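You operate a simulated robot arm through the tools that you are given. There is no shell and no other tool.

Carry out the task below with a simulated robot arm. There is one attempt and no reset: what you move stays moved.

## Task
Proof-pull the clamped strip and tag the result on the teal square.
Fine: reset the peak display first, pull the lever to its stop; GOOD tag if the peak reaches 6 N/mm, else HOLD; both are in the tag drawer, shut it again; leave the peak showing.

It is judged by the outcome, as a careful person would: the job done as asked, and still so three seconds after it is handed in. It fails if anything else is knocked over, pushed out of place, dropped, spilled or broken.

## Robot
A 7-joint arm with a two-finger parallel gripper, fixed in place. Base frame: the origin is at the foot of the arm, x ahead of it, y to its left, z up. Readings come in m, rad, newtons and seconds.
Its first joint turns from -2.304 to 2.304 rad. Payload 3.91 kg.
The TCP is the grasp point between the finger pads, 0.03 m short of the fingertips. In the tool frame z runs along the fingers and y along their closing line. Largest opening 0.11 m; finger width 0.02, thickness 0.01; the body of the gripper, 0.048 by 0.112 m, starts 0.055 m behind the TCP.
Orientation is that of the tool frame in the base frame, as a unit quaternion [w, x, y, z]. With the fingers straight down and closing along the base's y, the tool's x points along the base's -x, its y along +y and its z along -z.

## Interface
- The arm moves only by the tool step_arm. Its argument "targets" is a list that holds one entry, the list of rows, each a list of 7 numbers: the shift along the tool's x, y, z in m, then the turn, a rotation vector about the tool's x, y, z in rad, then the opening, from 0 (shut) to 1 (fully open). In form: [[[dx, dy, dz, ax, ay, az, gripper], ...]]. A call has 1 to 20 rows; each row shifts and turns the commanded pose from where the row before left it, along the tool's axes as they then stand. Each row takes 0.2 s and may step no farther than 0.05 m and 0.15 rad from the row before; otherwise, or with a gripper value out of range, the whole call is refused. Where a pose cannot be reached the arm comes as near as it can. A force on the tool above 90 N (or 10 N above the force at the start of the call, whichever is more), or a blocked arm, ends the call early, and 0.2 s more pass. Each finger travels about 0.108 m/s and halts on what it meets, pressing with about 25 N; the grip force reading is that of the motor and also rises with nothing between the fingers. The clock runs only during rows and for 0.2 s after the last one: add rows that do not move to give the fingers time. The reply holds the time, the measured pose of the TCP, the force on the tool along the base axes, the opening and the grip force, in the units named above and with some noise, with the torque about the TCP (base axes, N m) and any sound that the robot's microphone picked up.
- Cameras (640 x 400 px; columns grow to the right, rows downward): "scene" is fixed at [0.3985, -0.6492, 1.4258]; the picture's right is [0.98, -0.19, 0.00], its down [-0.07, -0.35, -0.93] and it looks along [0.17, 0.92, -0.35] (base axes); focal length 311 px, centre (320, 200). "wrist" rides on the gripper at [0.072, 0.017, -0.103] in the tool frame; the picture's right is [-0.23, 0.97, 0.00], its down [-0.76, -0.18, -0.62] and it looks along [-0.61, -0.14, 0.78] (tool axes); focal length 222 px, centre (320, 200).
- get_image(camera): a new picture of that camera. It takes no simulated time.
- locate(camera, pixels): for up to 12 pixels [column, row] of the newest picture of that camera ("zoom" is the newest enlarged one), the place [x, y, z] in the base frame of the surface seen there, good to about 0.002 m. It takes no simulated time.
- inspect(camera, box): a new picture of the part [left, top, right, bottom] of that camera's present view, enlarged. It takes no simulated time.
- close_job(): hands the job in; it is judged then, once.

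Unless the task says otherwise, let go and move clear before handing in.

The tools are called after "Emit:" by a JSON object that holds its "fn" and its "kwargs". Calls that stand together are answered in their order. step_arm: Moves the arm, as the interface text tells. Its arguments: {"type":"object","properties":{"targets":{"type":"array","items":{"type":"array","items":{"type":"array","items":{"type":"number"}}}}},"required":["targets"]} The other tools are called the same way: get_image (camera) takes a picture; locate (camera, pixels) gives the place of the surface under pixels of a picture; inspect (camera, box) takes an enlarged picture of a part of a camera's view; close_job () hands the job in.

At the start:

```text
time: 0.0
eef_pos: [0.4115, 0.3409, 1.2801]
tool_rot: [0.0, 0.0, 1.0, 0.0]
force: [0.8, -0.3, -0.4]
ft_torque: [0.01, 0.01, -0.01]
gripper_width: 0.1101
grip_force: 0.0
```

scene: 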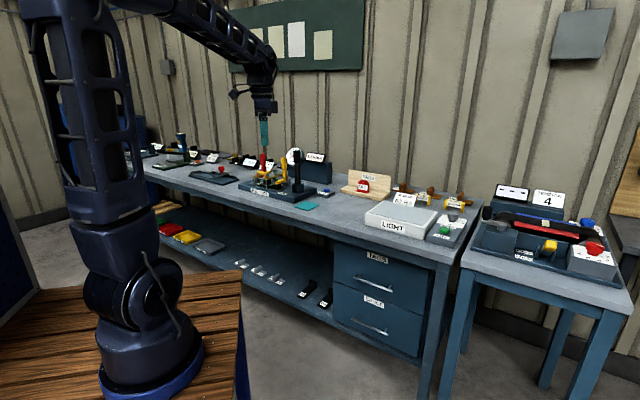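
wrist: 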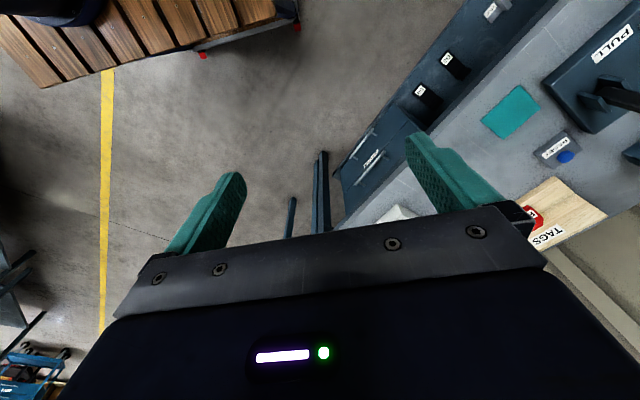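

The scene shows a bench with a pull rig around (275,185), a teal square near (307,206) and a drawer labelled TAGS at (377,260). I'll enlarge these areas first.

Emit:
{"fn": "inspect", "kwargs": {"camera": "scene", "box": [230, 140, 350, 215]}}

Emit:
{"fn": "inspect", "kwargs": {"camera": "scene", "box": [320, 160, 480, 260]}}

Emit:
{"fn": "inspect", "kwargs": {"camera": "scene", "box": [320, 230, 448, 350]}}

Emit:
{"fn": "inspect", "kwargs": {"camera": "scene", "box": [130, 120, 290, 220]}}

Emit:
{"fn": "inspect", "kwargs": {"camera": "scene", "box": [460, 170, 640, 283]}}

Emit:
{"fn": "inspect", "kwargs": {"camera": "wrist", "box": [330, 0, 640, 250]}}

```text
5.33 times, centred on (290, 178) of scene
```

zoom: 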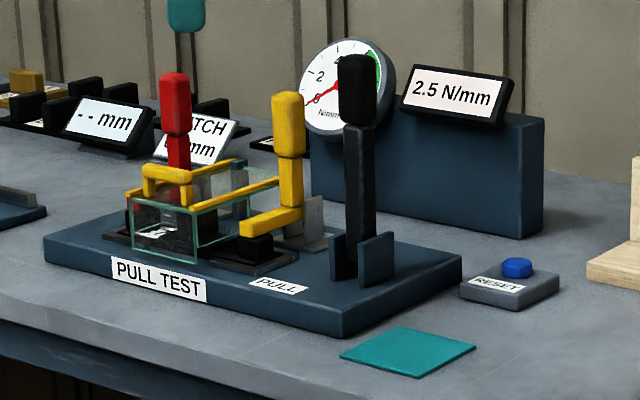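

```text
4.00 times, centred on (400, 210) of scene
```

zoom: 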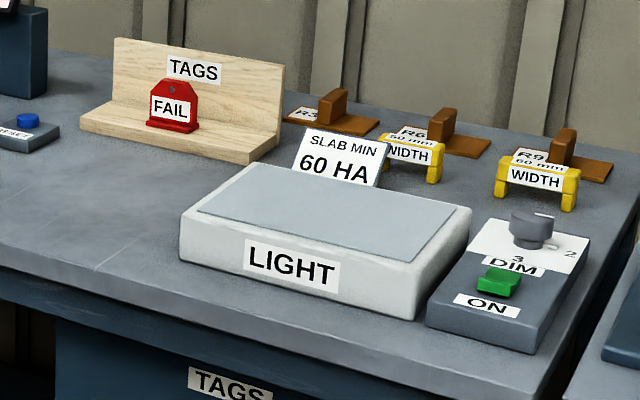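

```text
3.33 times, centred on (384, 290) of scene
```

zoom: 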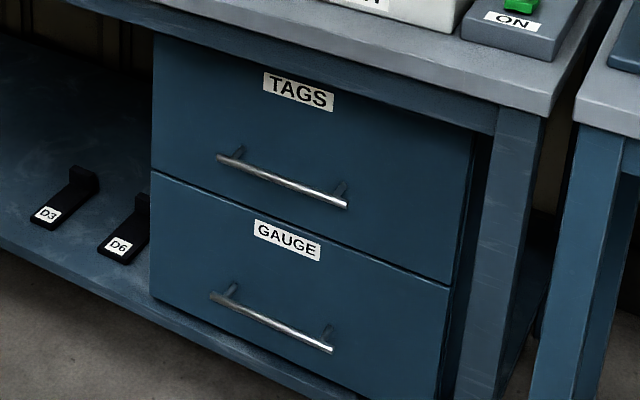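

```text
4.00 times, centred on (210, 170) of scene
```

zoom: 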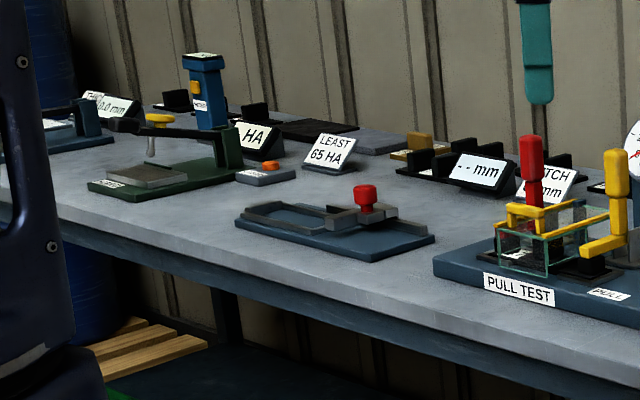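

```text
3.54 times, centred on (550, 226) of scene
```

zoom: 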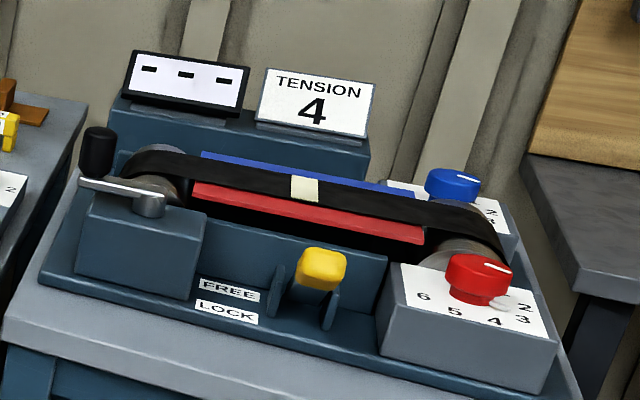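

```text
1.60 times, centred on (485, 125) of wrist
```

zoom: 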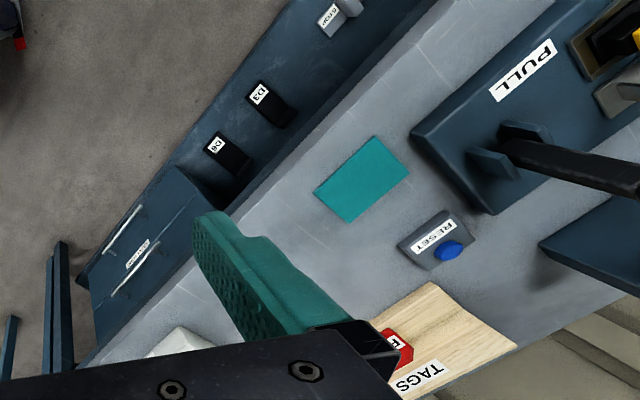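

The rig has a peak display showing 2.5 N/mm from earlier, a dial, a black lever by the PULL label, and yellow and red levers on the clamps. I'll locate the key points.

Emit:
{"fn": "inspect", "kwargs": {"camera": "scene", "box": [230, 140, 350, 215]}}

Emit:
{"fn": "locate", "kwargs": {"camera": "zoom", "pixels": [[355, 60], [355, 120], [360, 270], [405, 350], [345, 355], [475, 347], [517, 265], [288, 100], [275, 220], [172, 80], [170, 180], [455, 265]]}}

Emit:
{"fn": "locate", "kwargs": {"camera": "scene", "pixels": [[355, 276], [388, 291], [377, 258], [334, 242], [461, 269], [362, 186], [330, 165], [402, 228], [430, 210], [300, 204], [250, 194], [373, 330]]}}

Emit:
{"fn": "locate", "kwargs": {"camera": "wrist", "pixels": [[361, 153], [375, 165], [565, 157], [515, 108], [610, 95], [532, 218], [480, 10], [350, 150]]}}

```text
5.33 times, centred on (290, 178) of scene
```

zoom: 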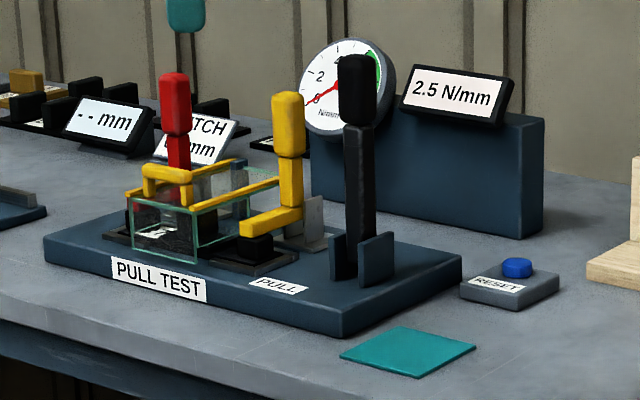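

```text
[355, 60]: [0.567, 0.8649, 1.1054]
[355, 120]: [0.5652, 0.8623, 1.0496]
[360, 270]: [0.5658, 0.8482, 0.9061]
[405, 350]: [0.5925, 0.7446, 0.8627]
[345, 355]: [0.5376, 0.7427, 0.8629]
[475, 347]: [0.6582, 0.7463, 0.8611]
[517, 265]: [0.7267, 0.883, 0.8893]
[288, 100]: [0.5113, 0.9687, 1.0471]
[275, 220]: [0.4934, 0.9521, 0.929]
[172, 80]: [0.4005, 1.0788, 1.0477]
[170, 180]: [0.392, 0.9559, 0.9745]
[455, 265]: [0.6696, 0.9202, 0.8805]
```

```text
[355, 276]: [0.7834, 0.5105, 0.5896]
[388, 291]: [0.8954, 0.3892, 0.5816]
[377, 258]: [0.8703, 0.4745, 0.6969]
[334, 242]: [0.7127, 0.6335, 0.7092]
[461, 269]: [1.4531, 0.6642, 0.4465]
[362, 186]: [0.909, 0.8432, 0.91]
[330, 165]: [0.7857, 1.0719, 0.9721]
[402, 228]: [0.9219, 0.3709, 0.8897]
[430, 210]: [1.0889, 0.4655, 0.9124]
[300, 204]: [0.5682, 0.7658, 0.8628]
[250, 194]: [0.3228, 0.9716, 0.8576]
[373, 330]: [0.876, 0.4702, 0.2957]
```

```text
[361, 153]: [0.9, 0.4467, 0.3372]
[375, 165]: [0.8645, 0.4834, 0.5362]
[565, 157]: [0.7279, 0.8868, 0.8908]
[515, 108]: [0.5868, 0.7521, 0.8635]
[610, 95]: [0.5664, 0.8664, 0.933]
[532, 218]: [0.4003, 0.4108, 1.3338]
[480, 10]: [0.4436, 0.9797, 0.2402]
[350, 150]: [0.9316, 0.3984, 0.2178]
```

Bench runs along about (0.68,-0.73), so I'll turn the tool to face it (yaw ~43°) and look at the rig from above before touching anything.

Emit:
{"fn": "step_arm", "kwargs": {"targets": [[[0, 0, 0, 0, 0, -0.15, 1], [0, 0, 0, 0, 0, -0.15, 1], [0, 0, 0, 0, 0, -0.15, 1], [0, 0, 0, 0, 0, -0.15, 1], [0, 0, 0, 0, 0, -0.147, 1], [0, 0, 0, 0, 0, 0, 1]]]}}

Emit:
{"fn": "get_image", "kwargs": {"camera": "wrist"}}

Emit:
{"fn": "get_image", "kwargs": {"camera": "scene"}}

```text
time: 1.4
eef_pos: [0.4107, 0.3392, 1.2801]
tool_rot: [0.0, -0.365, 0.931, 0.0]
force: [0.4, 0.1, -0.4]
ft_torque: [0.0, -0.02, -0.01]
gripper_width: 0.1101
grip_force: 0.2
```

```text
taken
```

wrist: 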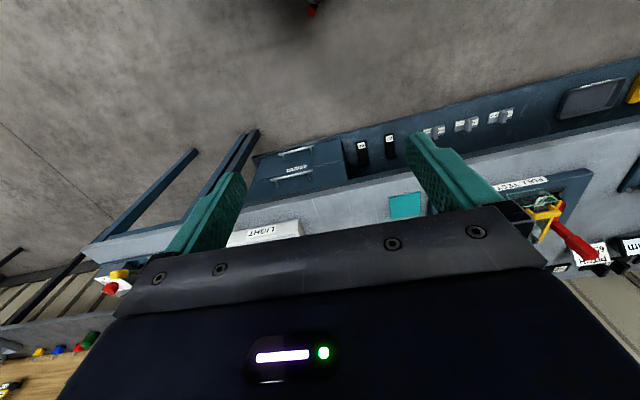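

```text
taken
```

scene: 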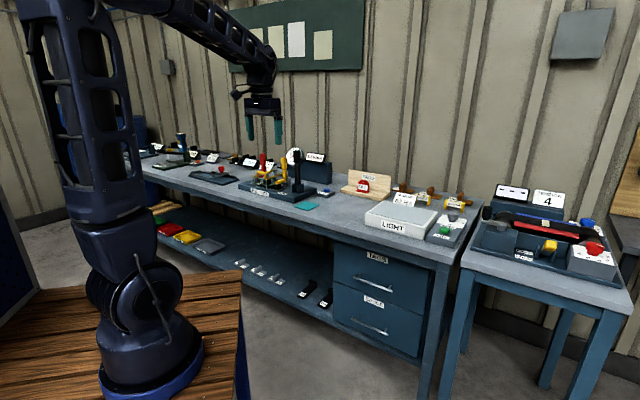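

The rig is half hidden behind the gripper at (540,210). I'll slide left along the bench and tilt the tool outward so the rig comes into the clear part of the picture.

Emit:
{"fn": "step_arm", "kwargs": {"targets": [[[0, 0.05, 0, 0, -0.1, 0, 1], [0, 0.05, 0, 0, -0.1, 0, 1], [0, 0.05, 0, 0, -0.1, 0, 1], [0, 0.05, 0, 0, -0.1, 0, 1], [0, 0.04, 0, 0, -0.1, 0, 1], [0, 0, 0, 0, 0, 0, 1]]]}}

Emit:
{"fn": "get_image", "kwargs": {"camera": "wrist"}}

```text
time: 2.8
eef_pos: [0.2453, 0.5159, 1.2781]
tool_rot: [0.231, -0.354, 0.902, 0.091]
force: [-0.2, -0.5, -0.4]
ft_torque: [-0.01, 0.01, 0.0]
gripper_width: 0.11
grip_force: 0.0
```

```text
taken
```

wrist: 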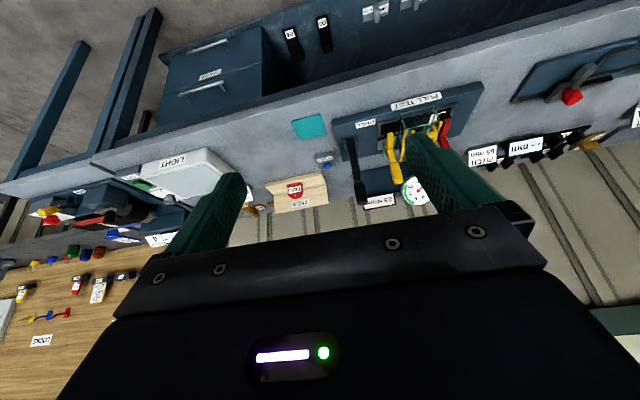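

Emit:
{"fn": "inspect", "kwargs": {"camera": "wrist", "box": [260, 70, 500, 220]}}

Emit:
{"fn": "locate", "kwargs": {"camera": "zoom", "pixels": [[88, 145], [155, 110], [178, 165], [108, 178], [240, 230], [265, 330], [345, 230], [175, 238], [200, 145], [590, 30], [195, 120], [90, 330]]}}

```text
2.67 times, centred on (380, 145) of wrist
```

zoom: 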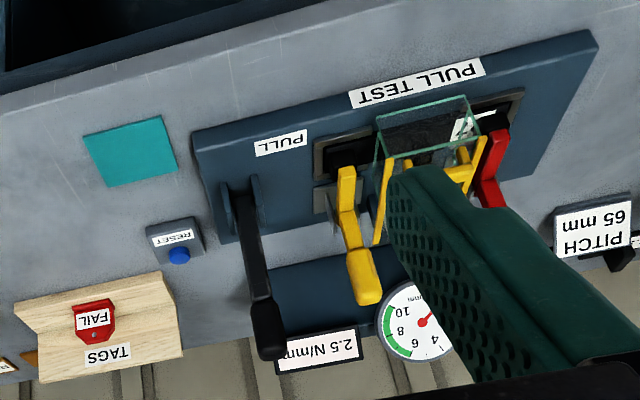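

```text
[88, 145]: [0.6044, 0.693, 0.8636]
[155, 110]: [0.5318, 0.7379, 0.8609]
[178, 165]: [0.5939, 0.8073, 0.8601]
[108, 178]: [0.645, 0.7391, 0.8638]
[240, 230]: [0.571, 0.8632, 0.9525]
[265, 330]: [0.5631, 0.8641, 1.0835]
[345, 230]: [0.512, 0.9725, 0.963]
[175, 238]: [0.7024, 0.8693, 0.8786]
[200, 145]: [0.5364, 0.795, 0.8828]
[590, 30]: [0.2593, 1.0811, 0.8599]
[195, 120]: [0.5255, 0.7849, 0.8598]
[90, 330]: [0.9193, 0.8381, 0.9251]
```

The flipped view shows the rig at (380,150): strip clamps behind a glass guard, black lever beside the PULL label, display and dial behind. I'll move closer and left to see the clamp state.

Emit:
{"fn": "step_arm", "kwargs": {"targets": [[[0, 0.05, 0.03, 0, -0.05, 0, 1], [0, 0.05, 0.03, 0, -0.05, 0, 1], [0, 0.03, 0.03, 0, -0.05, 0, 1], [0, 0, 0.03, 0, -0.05, 0, 1], [0, 0, 0, 0, 0, 0, 1]]]}}

Emit:
{"fn": "get_image", "kwargs": {"camera": "wrist"}}

Emit:
{"fn": "inspect", "kwargs": {"camera": "wrist", "box": [220, 30, 440, 190]}}

```text
refused: row 1 steps farther than a row can; nothing moved
```

```text
taken
```

wrist: 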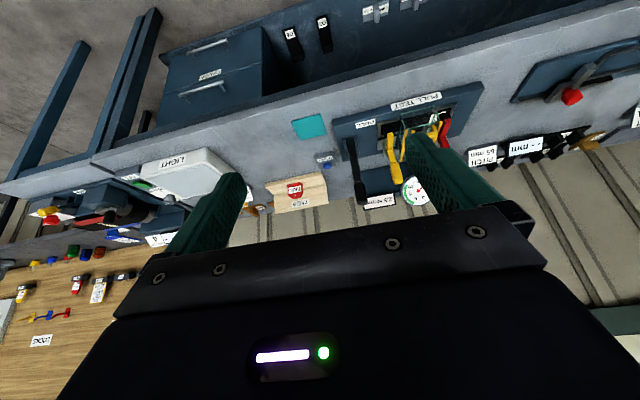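

```text
2.50 times, centred on (330, 110) of wrist
```

zoom: 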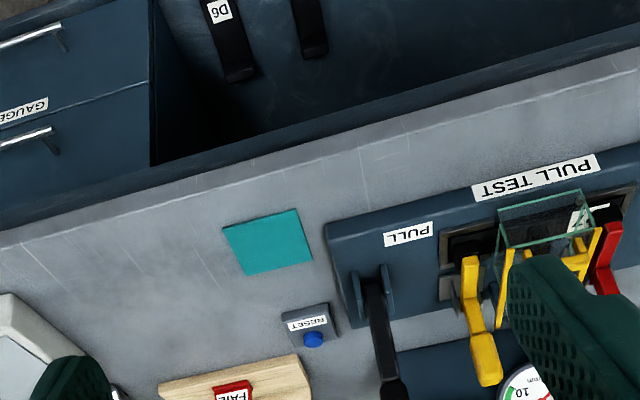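

Refused for step length; repeating with smaller rows to bring the rig nearer the middle.

Emit:
{"fn": "step_arm", "kwargs": {"targets": [[[0, 0.035, 0.03, 0, -0.05, 0, 1], [0, 0.035, 0.03, 0, -0.05, 0, 1], [0, 0.035, 0.03, 0, -0.05, 0, 1], [0, 0.035, 0.03, 0, -0.05, 0, 1], [0, 0, 0, 0, 0, 0, 1]]]}}

Emit:
{"fn": "get_image", "kwargs": {"camera": "wrist"}}

Emit:
{"fn": "inspect", "kwargs": {"camera": "wrist", "box": [220, 30, 440, 190]}}

```text
time: 4.0
eef_pos: [0.2007, 0.6622, 1.1778]
tool_rot: [0.319, -0.343, 0.874, 0.126]
force: [-0.1, -1.1, -0.1]
ft_torque: [0.02, 0.01, 0.01]
gripper_width: 0.1103
grip_force: 0.1
```

```text
taken
```

wrist: 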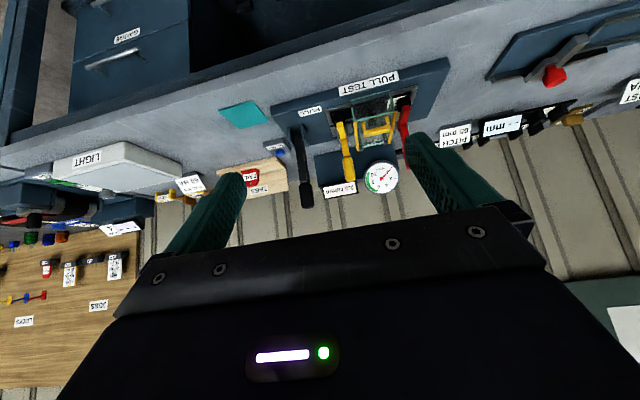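

```text
2.50 times, centred on (330, 110) of wrist
```

zoom: 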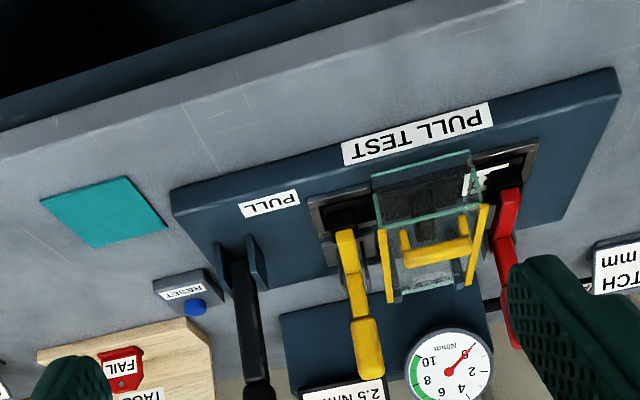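

Emit:
{"fn": "inspect", "kwargs": {"camera": "wrist", "box": [320, 70, 420, 140]}}

Emit:
{"fn": "inspect", "kwargs": {"camera": "scene", "box": [245, 145, 305, 200]}}

Emit:
{"fn": "inspect", "kwargs": {"camera": "scene", "box": [280, 140, 330, 170]}}

```text
5.71 times, centred on (370, 105) of wrist
```

zoom: 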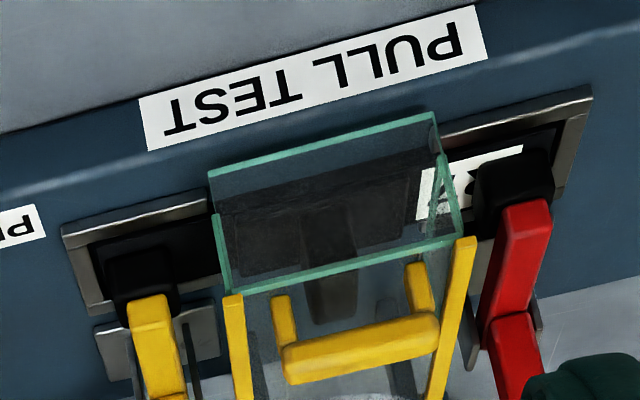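

```text
7.27 times, centred on (275, 172) of scene
```

zoom: 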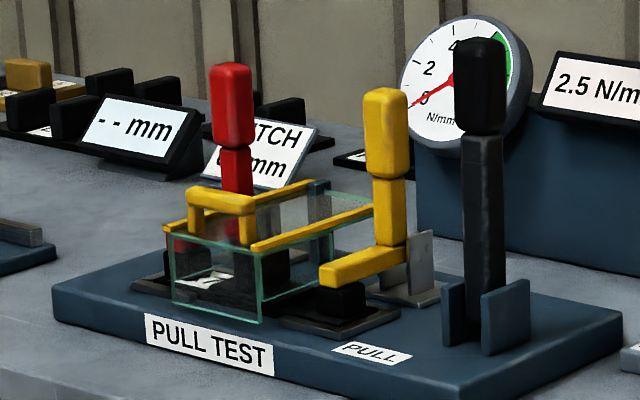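

```text
12.80 times, centred on (305, 155) of scene
```

zoom: 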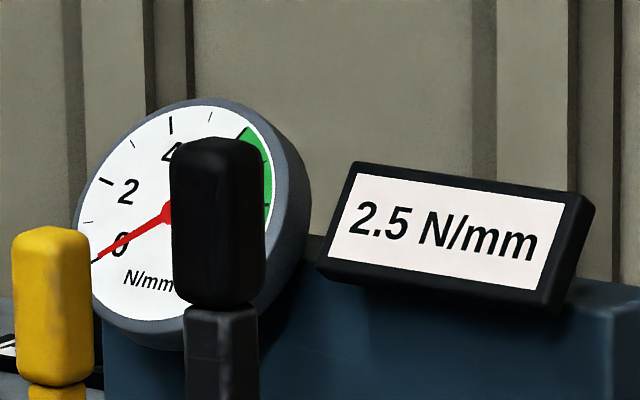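

Dial at 0, display at 2.5 N/mm (old peak), both clamps down and the guard down over the strip. Next I need precise points for the RESET button.

Emit:
{"fn": "inspect", "kwargs": {"camera": "scene", "box": [308, 178, 348, 203]}}

Emit:
{"fn": "locate", "kwargs": {"camera": "zoom", "pixels": [[295, 165], [260, 165], [330, 165], [295, 150], [295, 180], [295, 210], [180, 235], [400, 220]]}}

```text
16.00 times, centred on (328, 190) of scene
```

zoom: 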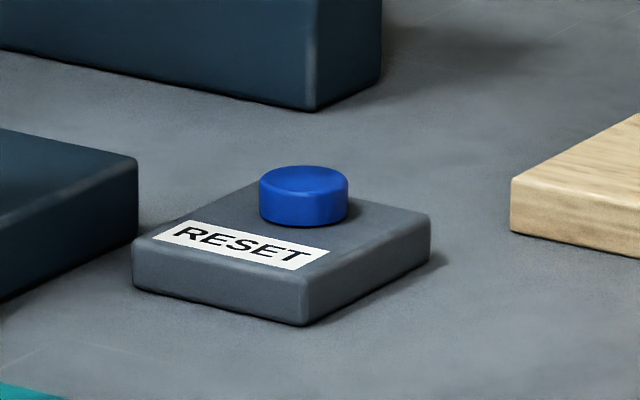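

```text
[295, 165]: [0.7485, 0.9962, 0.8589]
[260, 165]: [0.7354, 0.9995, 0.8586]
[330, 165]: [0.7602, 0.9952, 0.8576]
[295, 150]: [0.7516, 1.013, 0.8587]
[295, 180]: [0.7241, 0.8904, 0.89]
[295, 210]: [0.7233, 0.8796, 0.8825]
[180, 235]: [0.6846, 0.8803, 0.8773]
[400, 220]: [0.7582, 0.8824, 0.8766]
```

RESET button's top centre is about (0.728,0.892,0.890), 1.15 m out, so it needs a tilted tool. I'll close the fingers, yaw slightly so the gripper stays clear of the black lever, and check the pose.

Emit:
{"fn": "step_arm", "kwargs": {"targets": [[[0, 0, 0, -0.085, -0.05, -0.091, 0], [0, 0, 0, -0.087, -0.05, -0.089, 0], [0, -0.045, 0, 0, 0, 0, 0], [0, -0.045, 0, 0, 0, 0, 0], [0, -0.045, 0, 0, 0, 0, 0], [0, -0.045, 0, 0, 0, 0, 0], [0, -0.045, 0, 0, 0, 0, 0], [0, -0.045, 0, 0, 0, 0, 0], [0, -0.045, 0, 0, 0, 0, 0], [0, 0, 0, 0, 0, 0, 0]]]}}

Emit:
{"fn": "get_image", "kwargs": {"camera": "scene"}}

```text
time: 6.2
eef_pos: [0.4651, 0.4891, 1.1804]
tool_rot: [0.342, -0.439, 0.809, 0.188]
force: [-0.2, -0.1, -0.1]
ft_torque: [0.0, -0.01, -0.03]
gripper_width: 0.0
grip_force: 25.6
```

```text
taken
```

scene: 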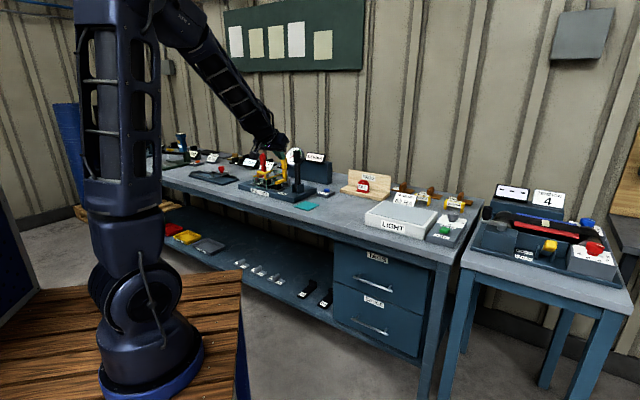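

Pose as expected (tilt 0.80 rad, heading 57°). Now I'll extend in a straight line to hover about 4 cm above the RESET button.

Emit:
{"fn": "step_arm", "kwargs": {"targets": [[[-0.0149, 0, 0.0444, 0, 0, 0, 0], [-0.0149, 0, 0.0444, 0, 0, 0, 0], [-0.0149, 0, 0.0444, 0, 0, 0, 0], [-0.0149, 0, 0.0444, 0, 0, 0, 0], [-0.0149, 0, 0.0444, 0, 0, 0, 0], [-0.0149, 0, 0.0444, 0, 0, 0, 0], [-0.0149, 0, 0.0444, 0, 0, 0, 0], [-0.0149, 0, 0.0444, 0, 0, 0, 0], [-0.0149, -0.0015, 0.0444, 0, 0, 0, 0], [-0.0149, 0, 0.0444, 0, 0, 0, 0], [-0.0149, 0, 0.0444, 0, 0, 0, 0], [0, 0, 0, 0, 0, 0, 0], [0, 0, 0, 0, 0, 0, 0]]]}}

Emit:
{"fn": "inspect", "kwargs": {"camera": "scene", "box": [240, 120, 400, 220]}}

Emit:
{"fn": "get_image", "kwargs": {"camera": "wrist"}}

```text
time: 9.0
eef_pos: [0.7188, 0.8803, 0.9582]
tool_rot: [0.34, -0.441, 0.809, 0.189]
force: [0.0, 0.1, -0.7]
ft_torque: [-0.02, 0.02, -0.03]
gripper_width: 0.0
grip_force: 24.5
```

```text
4.00 times, centred on (320, 170) of scene
```

zoom: 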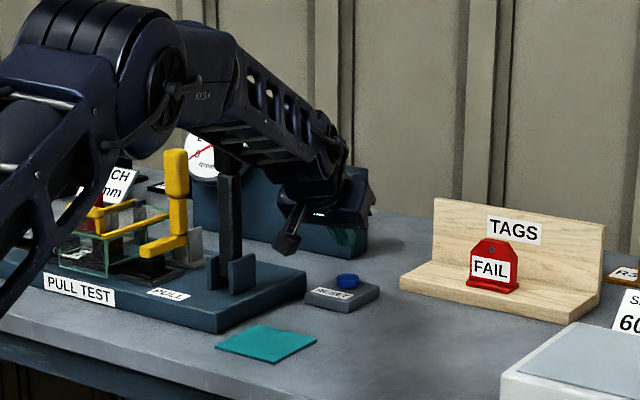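

```text
taken
```

wrist: 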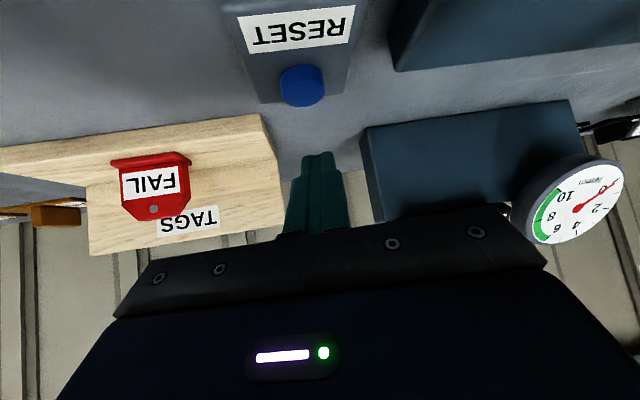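

The arm reached the hover; the wrist view shows the button at (302,85). I'll locate it precisely from here.

Emit:
{"fn": "locate", "kwargs": {"camera": "wrist", "pixels": [[302, 77], [285, 80], [322, 78], [300, 68], [303, 98], [318, 155], [302, 90]]}}

```text
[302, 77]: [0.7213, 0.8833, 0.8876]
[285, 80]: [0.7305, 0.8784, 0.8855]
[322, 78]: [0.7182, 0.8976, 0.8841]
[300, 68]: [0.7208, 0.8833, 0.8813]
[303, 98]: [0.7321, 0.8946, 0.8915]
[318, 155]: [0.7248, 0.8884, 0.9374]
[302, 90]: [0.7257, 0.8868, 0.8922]
```

Tip edge sits right over the button. I'll descend in small steps and watch for the click and force.

Emit:
{"fn": "step_arm", "kwargs": {"targets": [[[0.0086, 0, 0.0083, 0, 0, 0, 0], [0.0086, 0, 0.0083, 0, 0, 0, 0], [0.0086, 0, 0.0083, 0, 0, 0, 0], [0.0022, 0, 0.0021, 0, 0, 0, 0], [0.0022, 0, 0.0021, 0, 0, 0, 0], [0.0022, 0, 0.0021, 0, 0, 0, 0], [0, 0, 0, 0, 0, 0, 0]]]}}

Emit:
{"fn": "inspect", "kwargs": {"camera": "scene", "box": [280, 140, 360, 210]}}

```text
time: 10.6
eef_pos: [0.7184, 0.8821, 0.9122]
tool_rot: [0.343, -0.439, 0.809, 0.187]
force: [3.3, -2.9, 15.1]
ft_torque: [0.13, -0.27, -0.06]
gripper_width: 0.0002
grip_force: 25.2
heard: click
```

```text
5.71 times, centred on (320, 175) of scene
```

zoom: 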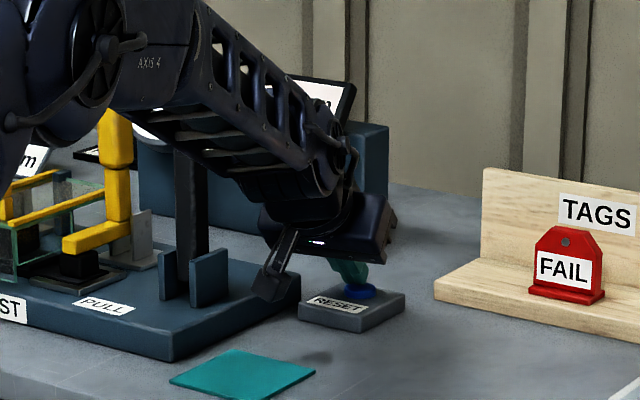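

A click was heard with 15 N on the button. I'll lift off and retreat the way I came, then read the display.

Emit:
{"fn": "step_arm", "kwargs": {"targets": [[[-0.0132, 0, -0.0125, 0, 0, 0, 0], [-0.0216, 0, -0.0208, 0, 0, 0, 0], [0.0149, 0, -0.0444, 0, 0, 0, 0], [0.0149, 0, -0.0444, 0, 0, 0, 0], [0.0149, 0, -0.0444, 0, 0, 0, 0], [0.0149, 0, -0.0444, 0, 0, 0, 0], [0.0149, 0, -0.0444, 0, 0, 0, 0], [0.0149, 0, -0.0444, 0, 0, 0, 0], [0.0149, 0, -0.0444, 0, 0, 0, 0], [0.0149, 0, -0.0444, 0, 0, 0, 0], [0, 0, 0, 0, 0, 0, 0]]]}}

Emit:
{"fn": "inspect", "kwargs": {"camera": "scene", "box": [230, 130, 360, 211]}}

Emit:
{"fn": "get_image", "kwargs": {"camera": "wrist"}}

```text
time: 13.0
eef_pos: [0.535, 0.5969, 1.1226]
tool_rot: [0.341, -0.44, 0.809, 0.189]
force: [-0.1, 0.9, -0.3]
ft_torque: [-0.01, -0.01, 0.01]
gripper_width: 0.0002
grip_force: 25.0
```

```text
4.92 times, centred on (295, 170) of scene
```

zoom: 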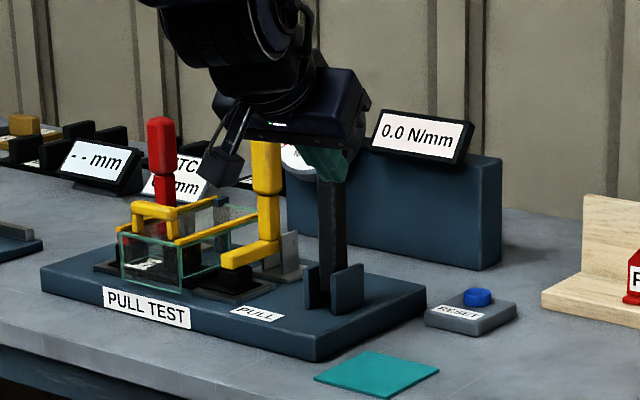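

```text
taken
```

wrist: 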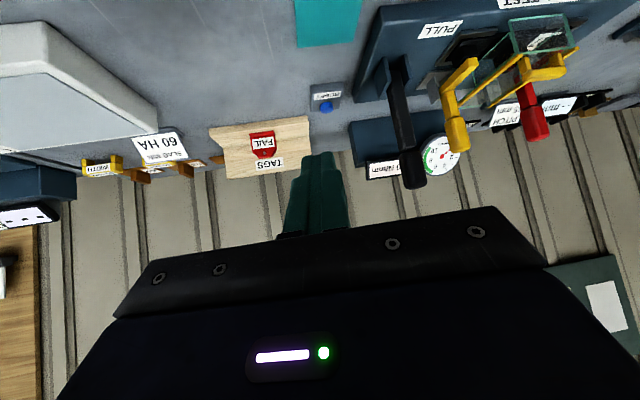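

Display now reads 0.0 N/mm. The lever's cheeks are spaced along the bench, so it swings toward the front edge; I'll measure the lever's shape from both cameras.

Emit:
{"fn": "inspect", "kwargs": {"camera": "wrist", "box": [340, 30, 480, 200]}}

Emit:
{"fn": "locate", "kwargs": {"camera": "zoom", "pixels": [[332, 368], [305, 362], [360, 360], [332, 300], [305, 310], [355, 300], [290, 150], [258, 200], [325, 110], [290, 220], [275, 130], [550, 300]]}}

Emit:
{"fn": "get_image", "kwargs": {"camera": "scene"}}

Emit:
{"fn": "locate", "kwargs": {"camera": "scene", "pixels": [[297, 165], [293, 165], [302, 165], [297, 155], [297, 175], [295, 190], [300, 188], [320, 180], [291, 192]]}}

```text
2.35 times, centred on (410, 115) of wrist
```

zoom: 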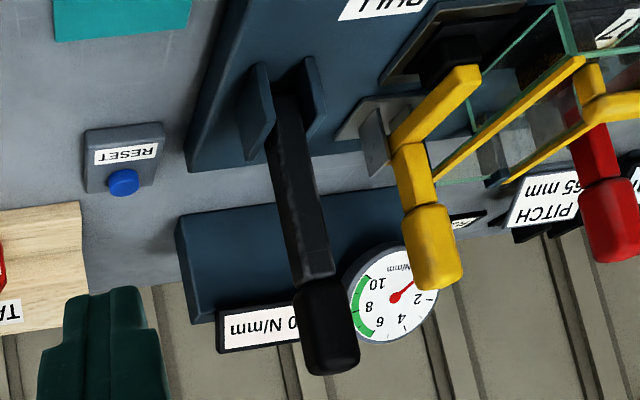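

```text
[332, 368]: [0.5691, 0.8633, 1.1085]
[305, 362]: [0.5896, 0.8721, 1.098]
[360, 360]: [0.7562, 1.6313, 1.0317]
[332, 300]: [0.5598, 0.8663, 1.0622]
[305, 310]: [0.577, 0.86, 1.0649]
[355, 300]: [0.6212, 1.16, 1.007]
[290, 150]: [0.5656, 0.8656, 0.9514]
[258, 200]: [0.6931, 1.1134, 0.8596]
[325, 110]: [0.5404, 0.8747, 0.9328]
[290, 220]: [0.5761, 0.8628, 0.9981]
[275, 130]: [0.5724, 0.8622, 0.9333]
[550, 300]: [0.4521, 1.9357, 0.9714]
```

```text
taken
```

scene: 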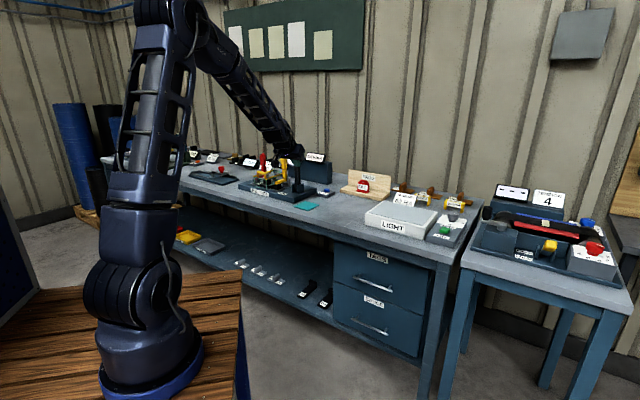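

```text
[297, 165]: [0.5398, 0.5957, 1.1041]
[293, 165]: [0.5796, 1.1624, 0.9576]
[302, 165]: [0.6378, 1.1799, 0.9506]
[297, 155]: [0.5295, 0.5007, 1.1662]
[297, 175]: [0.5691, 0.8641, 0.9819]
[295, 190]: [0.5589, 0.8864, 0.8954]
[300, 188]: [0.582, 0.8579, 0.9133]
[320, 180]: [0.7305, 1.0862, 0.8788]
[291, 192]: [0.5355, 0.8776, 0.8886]
```

The knob's centre is about (0.573,0.874) with its top near z 1.115, and the lever is upright. I'll turn the tool back square to the bench, reduce the tilt to 0.5, and open to about 6 cm.

Emit:
{"fn": "step_arm", "kwargs": {"targets": [[[0, 0, -0.03, 0.09, 0, 0.087, 0.6], [0, 0, -0.03, 0.09, 0, 0.087, 0.6], [0, 0, 0, 0, 0.15, 0, 0.6], [0, 0, 0, 0, 0.15, 0, 0.6], [0, 0.04, 0, 0, 0, 0, 0.6], [0, 0.04, 0, 0, 0, 0, 0.6], [0, 0.04, 0, 0, 0, 0, 0.6], [0, 0.04, 0, 0, 0, 0, 0.6], [0, 0, 0, 0, 0, 0, 0.6]]]}}

Emit:
{"fn": "get_image", "kwargs": {"camera": "wrist"}}

```text
time: 15.0
eef_pos: [0.4034, 0.6803, 1.1619]
tool_rot: [0.23, -0.352, 0.903, 0.091]
force: [-0.4, -1.3, -0.2]
ft_torque: [-0.02, 0.03, -0.02]
gripper_width: 0.0661
grip_force: 0.1
```

```text
taken
```

wrist: 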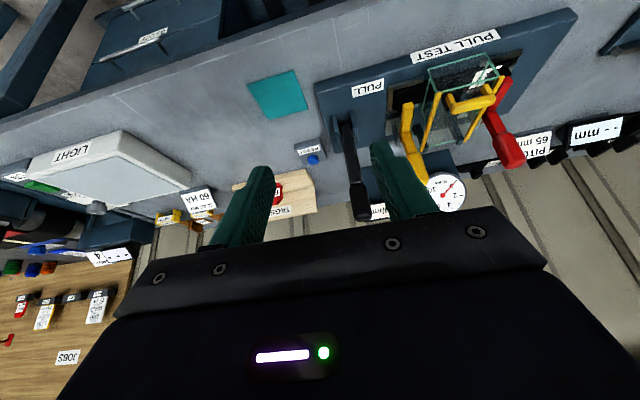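

Tool is square with the bench, tilt 0.5. I'll zoom on the knob at (358,190) to pin down its sides before going in.

Emit:
{"fn": "inspect", "kwargs": {"camera": "wrist", "box": [320, 90, 420, 230]}}

Emit:
{"fn": "locate", "kwargs": {"camera": "zoom", "pixels": [[326, 340], [318, 340], [334, 340], [330, 360], [312, 300], [330, 300], [310, 250], [290, 150], [350, 340], [345, 310]]}}

```text
2.86 times, centred on (370, 160) of wrist
```

zoom: 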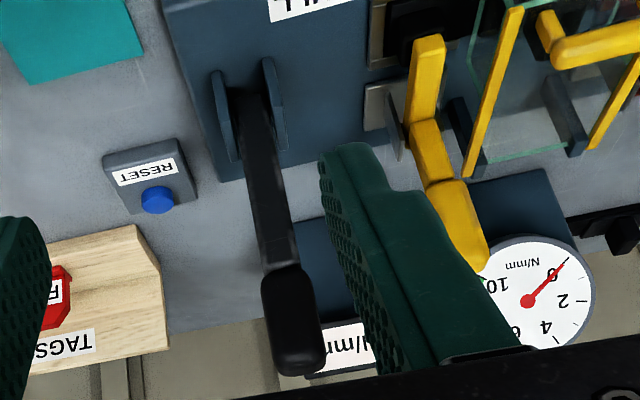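

```text
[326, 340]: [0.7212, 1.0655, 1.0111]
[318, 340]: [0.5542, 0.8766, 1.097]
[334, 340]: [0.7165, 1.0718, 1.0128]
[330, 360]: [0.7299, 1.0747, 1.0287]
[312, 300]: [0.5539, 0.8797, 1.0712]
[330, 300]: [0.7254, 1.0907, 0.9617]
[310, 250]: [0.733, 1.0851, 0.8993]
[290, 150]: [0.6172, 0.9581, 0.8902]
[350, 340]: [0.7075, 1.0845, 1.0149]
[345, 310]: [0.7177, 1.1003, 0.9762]
```

Knob spans u −0.267 to −0.239 (28 mm wide). I'll centre sideways and move in with the fingers either side of it.

Emit:
{"fn": "step_arm", "kwargs": {"targets": [[[0, 0.029, 0, 0, 0, 0, 0.6], [-0.0312, 0, 0.0311, 0, 0, 0, 0.6], [-0.0312, 0, 0.0311, 0, 0, 0, 0.6], [-0.0312, 0, 0.0311, 0, 0, 0, 0.6], [-0.0312, 0, 0.0311, 0, 0, 0, 0.6], [-0.0312, 0, 0.0311, 0, 0, 0, 0.6], [-0.0311, 0, 0.031, 0, 0, 0, 0.6], [0, 0, 0, 0, 0, 0, 0.6], [0, 0, 0, 0, 0, 0, 0.6]]]}}

Emit:
{"fn": "get_image", "kwargs": {"camera": "wrist"}}

Emit:
{"fn": "inspect", "kwargs": {"camera": "scene", "box": [240, 120, 360, 200]}}

```text
time: 17.0
eef_pos: [0.5667, 0.8721, 1.091]
tool_rot: [0.229, -0.352, 0.903, 0.091]
force: [-0.1, 0.0, 0.7]
ft_torque: [-0.01, -0.02, 0.02]
gripper_width: 0.066
grip_force: 0.0
```

```text
taken
```

wrist: 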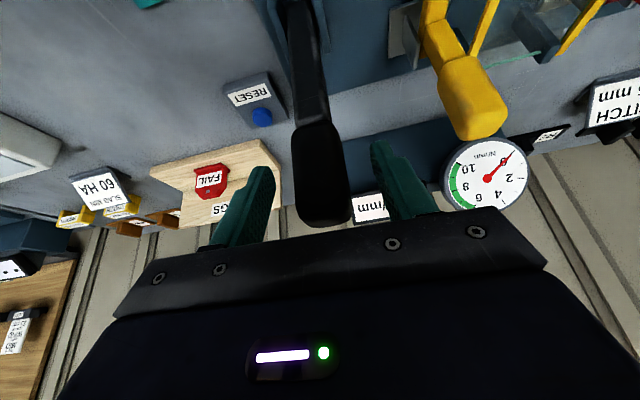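

```text
5.00 times, centred on (300, 160) of scene
```

zoom: 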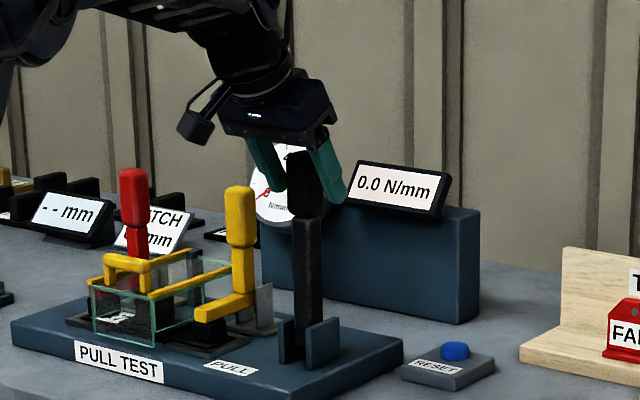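

The knob sits between the fingers; closing now.

Emit:
{"fn": "step_arm", "kwargs": {"targets": [[[0, 0, 0, 0, 0, 0, 0.3], [0, 0, 0, 0, 0, 0, 0.1], [0, 0, 0, 0, 0, 0, 0.1], [0, 0, 0, 0, 0, 0, 0.1]]]}}

Emit:
{"fn": "inspect", "kwargs": {"camera": "scene", "box": [240, 120, 360, 200]}}

```text
time: 18.0
eef_pos: [0.5664, 0.8728, 1.0913]
tool_rot: [0.229, -0.353, 0.902, 0.092]
force: [-1.3, 4.1, -1.0]
ft_torque: [0.93, 0.53, 1.47]
gripper_width: 0.0327
grip_force: 45.8
```

```text
5.00 times, centred on (300, 160) of scene
```

zoom: 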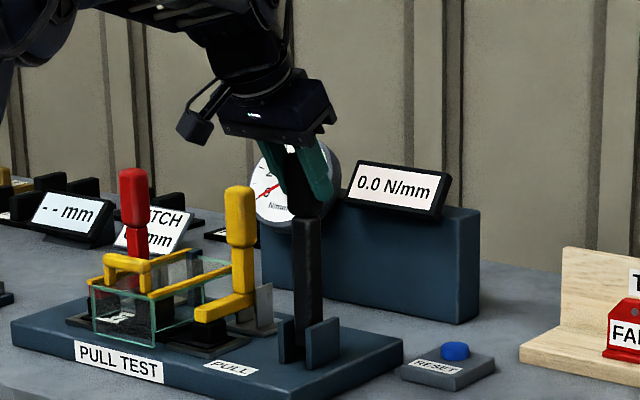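

Grip is firm on the knob (0.033 m). I'll begin the pull toward the bench front along an arc about the lever's pivot, 0.2 rad first, to check direction and force.

Emit:
{"fn": "step_arm", "kwargs": {"targets": [[[0.00837, 0, -0.00405, 0, -0.05, 0, 0.1], [0.00837, 0, -0.00405, 0, -0.05, 0, 0.1], [0.00837, 0, -0.00405, 0, -0.05, 0, 0.1], [0.00837, 0, -0.00405, 0, -0.05, 0, 0.1]]]}}

Emit:
{"fn": "inspect", "kwargs": {"camera": "scene", "box": [240, 120, 360, 200]}}

```text
time: 19.0
eef_pos: [0.5423, 0.8476, 1.085]
tool_rot: [0.319, -0.341, 0.875, 0.125]
force: [12.5, -2.7, 5.7]
ft_torque: [1.52, 0.54, 1.55]
gripper_width: 0.0333
grip_force: 45.1
```

```text
5.00 times, centred on (300, 160) of scene
```

zoom: 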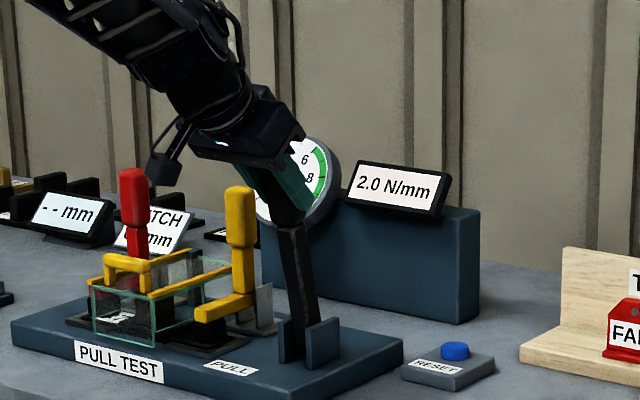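

The lever leans as expected and the display rises (2.0 N/mm). Continuing the arc.

Emit:
{"fn": "step_arm", "kwargs": {"targets": [[[0.00837, 0, -0.00405, 0, -0.05, 0, 0.1], [0.00837, 0, -0.00405, 0, -0.05, 0, 0.1], [0.00837, 0, -0.00405, 0, -0.05, 0, 0.1], [0.00837, 0, -0.00405, 0, -0.05, 0, 0.1]]]}}

Emit:
{"fn": "inspect", "kwargs": {"camera": "scene", "box": [240, 120, 360, 200]}}

```text
time: 20.0
eef_pos: [0.517, 0.8235, 1.0724]
tool_rot: [0.404, -0.327, 0.84, 0.157]
force: [23.5, -14.7, -3.1]
ft_torque: [1.07, 0.55, 1.75]
gripper_width: 0.033
grip_force: 45.0
```

```text
5.00 times, centred on (300, 160) of scene
```

zoom: 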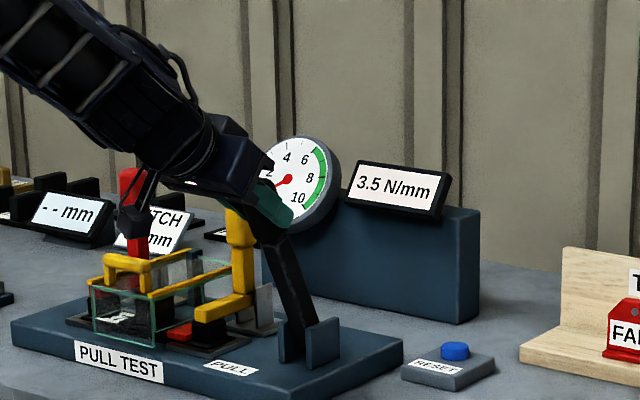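

Peak 3.5 N/mm so far. There's about 27 N sideways along the bench, so my path is slightly off the lever's plane; I'll bias right by 1 mm per row and continue.

Emit:
{"fn": "step_arm", "kwargs": {"targets": [[[0, -0.0015, 0, 0, 0, 0, 0.1], [0.00837, -0.001, -0.00405, 0, -0.05, 0, 0.1], [0.00837, -0.001, -0.00405, 0, -0.05, 0, 0.1], [0.00837, -0.001, -0.00405, 0, -0.05, 0, 0.1]]]}}

Emit:
{"fn": "inspect", "kwargs": {"camera": "scene", "box": [240, 120, 360, 200]}}

Emit:
{"fn": "get_image", "kwargs": {"camera": "wrist"}}

```text
time: 21.0
eef_pos: [0.5003, 0.8073, 1.0588]
tool_rot: [0.466, -0.315, 0.806, 0.184]
force: [15.0, -13.8, 4.9]
ft_torque: [0.99, 0.39, 2.16]
gripper_width: 0.0329
grip_force: 44.8
```

```text
5.00 times, centred on (300, 160) of scene
```

zoom: 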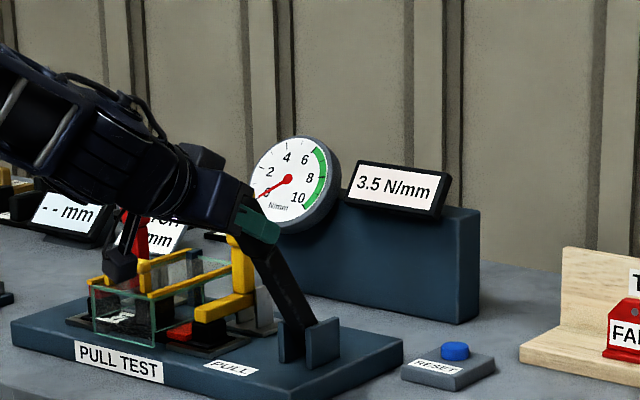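

```text
taken
```

wrist: 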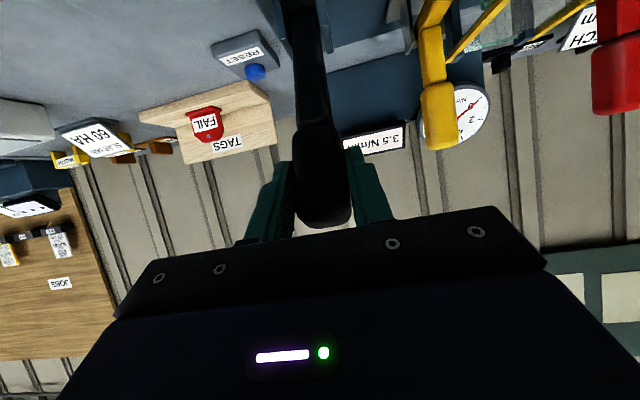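

The dial has dropped to 0 with the peak held at 3.5 N/mm, so the strip parted. The task still wants the lever at its stop, so I continue gently.

Emit:
{"fn": "step_arm", "kwargs": {"targets": [[[0.00837, -0.0015, -0.00405, 0, -0.05, 0, 0.1], [0.00837, -0.0015, -0.00405, 0, -0.05, 0, 0.1], [0.00837, -0.0015, -0.00405, 0, -0.05, 0, 0.1], [0.00837, -0.001, -0.00405, 0, -0.05, 0, 0.1]]]}}

Emit:
{"fn": "inspect", "kwargs": {"camera": "scene", "box": [240, 120, 360, 200]}}

```text
time: 22.0
eef_pos: [0.4786, 0.7848, 1.0335]
tool_rot: [0.543, -0.297, 0.756, 0.214]
force: [-2.3, 30.9, -21.2]
ft_torque: [-0.14, 0.8, 2.34]
gripper_width: 0.0329
grip_force: 44.5
```

```text
5.00 times, centred on (300, 160) of scene
```

zoom: 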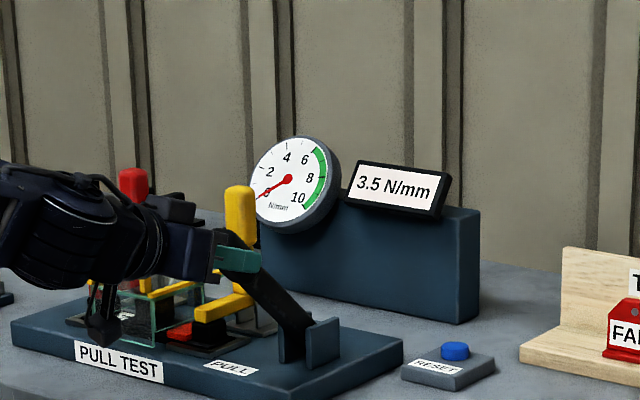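

Still 3.5 N/mm and the lever has swung about 0.88 rad with no stop yet; the residual forces are my arc radius (really ~0.162 m about z 0.928) and sideways over-correction. I'll correct both and continue in small steps.

Emit:
{"fn": "step_arm", "kwargs": {"targets": [[[0.0011, 0.0025, 0.0028, 0, 0, 0, 0.1], [0.0077, 0, -0.0025, 0, -0.05, 0, 0.1], [0.0077, 0, -0.0025, 0, -0.05, 0, 0.1]]]}}

Emit:
{"fn": "inspect", "kwargs": {"camera": "scene", "box": [240, 120, 360, 200]}}

```text
time: 22.8
eef_pos: [0.4748, 0.7798, 1.0251]
tool_rot: [0.583, -0.284, 0.726, 0.23]
force: [2.3, 30.2, 30.8]
ft_torque: [0.43, -0.1, 2.29]
gripper_width: 0.0336
grip_force: 45.0
```

```text
5.00 times, centred on (300, 160) of scene
```

zoom: 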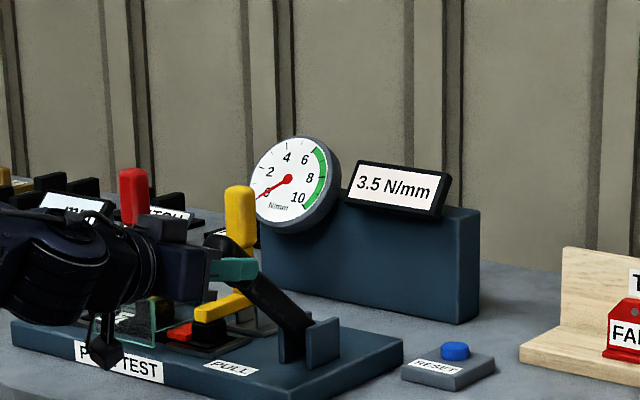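

Resistance along the arc jumped to ~38 N and the lever moved less than commanded, so it looks like the stop. One more small push to confirm.

Emit:
{"fn": "step_arm", "kwargs": {"targets": [[[0.0055, 0.002, -0.0018, 0, 0, 0, 0.1], [0, 0, 0, 0, 0, 0, 0.1]]]}}

Emit:
{"fn": "inspect", "kwargs": {"camera": "scene", "box": [240, 120, 360, 200]}}

```text
time: 23.4
eef_pos: [0.4726, 0.7792, 1.0172]
tool_rot: [0.582, -0.284, 0.727, 0.229]
force: [0.8, 12.4, 34.8]
ft_torque: [0.91, 0.06, 1.81]
gripper_width: 0.0326
grip_force: 44.9
```

```text
5.00 times, centred on (300, 160) of scene
```

zoom: 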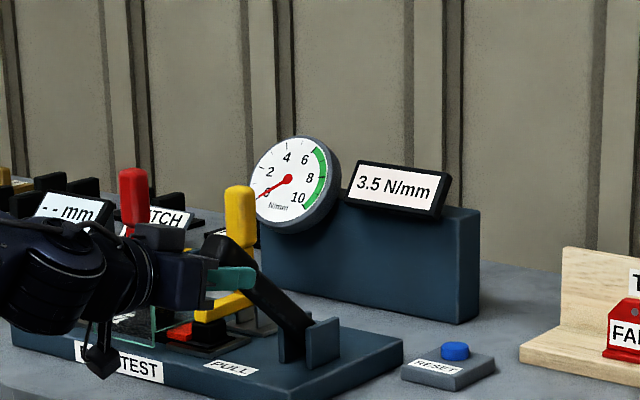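

Still moving a little (z fell 8 mm) with ~34 N resistance; I'll push further to be sure it's truly at the stop and not just slipping.

Emit:
{"fn": "step_arm", "kwargs": {"targets": [[[0.0077, 0.001, -0.0025, 0, -0.05, 0, 0.1], [0.004, 0, -0.001, 0, 0, 0, 0.1], [0, 0, 0, 0, 0, 0, 0.1]]]}}

Emit:
{"fn": "inspect", "kwargs": {"camera": "scene", "box": [260, 150, 310, 195]}}

Emit:
{"fn": "get_image", "kwargs": {"camera": "wrist"}}

```text
time: 24.2
eef_pos: [0.469, 0.7749, 1.0058]
tool_rot: [0.6, -0.277, 0.713, 0.235]
force: [13.9, 5.1, 33.4]
ft_torque: [0.79, -0.42, 0.48]
gripper_width: 0.0315
grip_force: 44.6
```

```text
8.89 times, centred on (285, 172) of scene
```

zoom: 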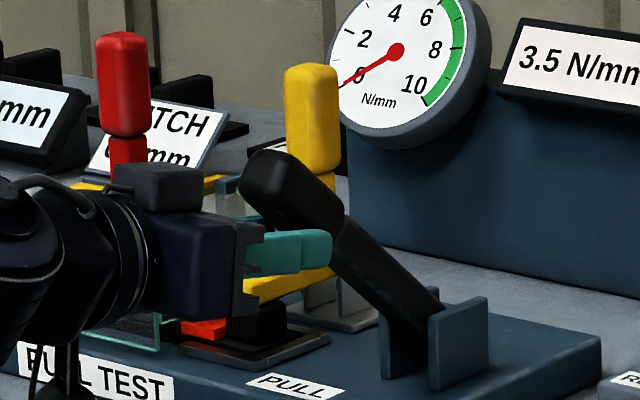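

```text
taken
```

wrist: 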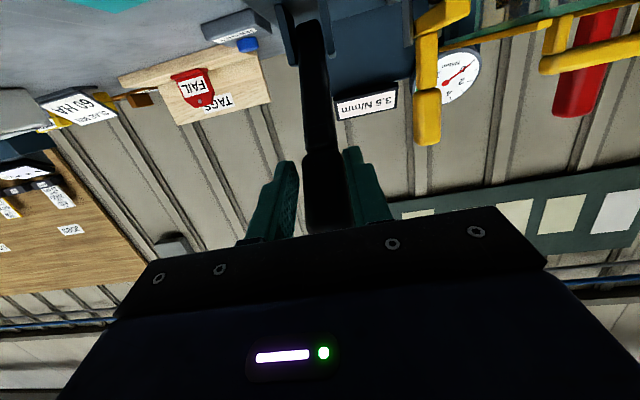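

The fingers have slid down the knob at a constant ~35 N while the lever stayed put: it is at its stop, with the peak at 3.5 N/mm. I'll measure the lever's angle to confirm.

Emit:
{"fn": "locate", "kwargs": {"camera": "zoom", "pixels": [[262, 180], [290, 165], [320, 200], [340, 230], [400, 290], [430, 300], [255, 205], [205, 328]]}}

```text
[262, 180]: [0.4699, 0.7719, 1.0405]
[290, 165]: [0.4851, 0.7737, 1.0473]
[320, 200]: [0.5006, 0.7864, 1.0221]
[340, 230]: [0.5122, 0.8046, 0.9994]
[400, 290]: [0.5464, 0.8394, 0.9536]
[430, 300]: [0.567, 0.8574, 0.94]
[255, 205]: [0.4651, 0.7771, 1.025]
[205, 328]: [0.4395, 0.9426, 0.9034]
```

The shaft stands about 45° from vertical, at its stop. I'll relax the pressure slightly, open, and back away.

Emit:
{"fn": "step_arm", "kwargs": {"targets": [[[-0.005, 0, 0.001, 0, 0, 0, 0.1], [0, 0, 0, 0, 0, 0, 0.3], [0, 0, 0, 0, 0, 0, 0.6], [0, 0, 0, 0, 0, 0, 0.6], [0, 0, -0.04, 0, 0, 0, 0.6], [0, 0, -0.04, 0, 0, 0, 0.6], [0, 0, -0.04, 0, 0, 0, 0.6], [0, 0, 0, 0, 0, 0, 0.6]]]}}

Emit:
{"fn": "get_image", "kwargs": {"camera": "scene"}}

Emit:
{"fn": "inspect", "kwargs": {"camera": "scene", "box": [240, 130, 350, 210]}}

```text
time: 26.0
eef_pos: [0.3842, 0.694, 1.029]
tool_rot: [0.599, -0.278, 0.713, 0.235]
force: [0.3, 0.1, 0.2]
ft_torque: [0.04, -0.02, -0.03]
gripper_width: 0.0661
grip_force: 0.0
```

```text
taken
```

scene: 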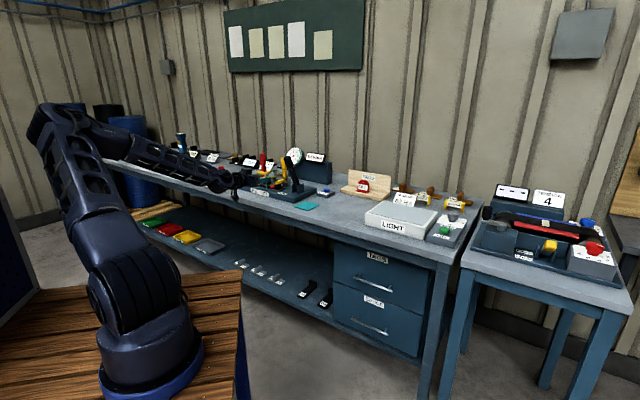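

```text
5.00 times, centred on (295, 170) of scene
```

zoom: 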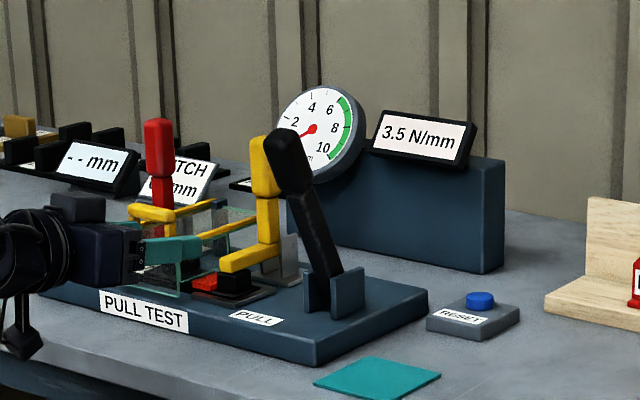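

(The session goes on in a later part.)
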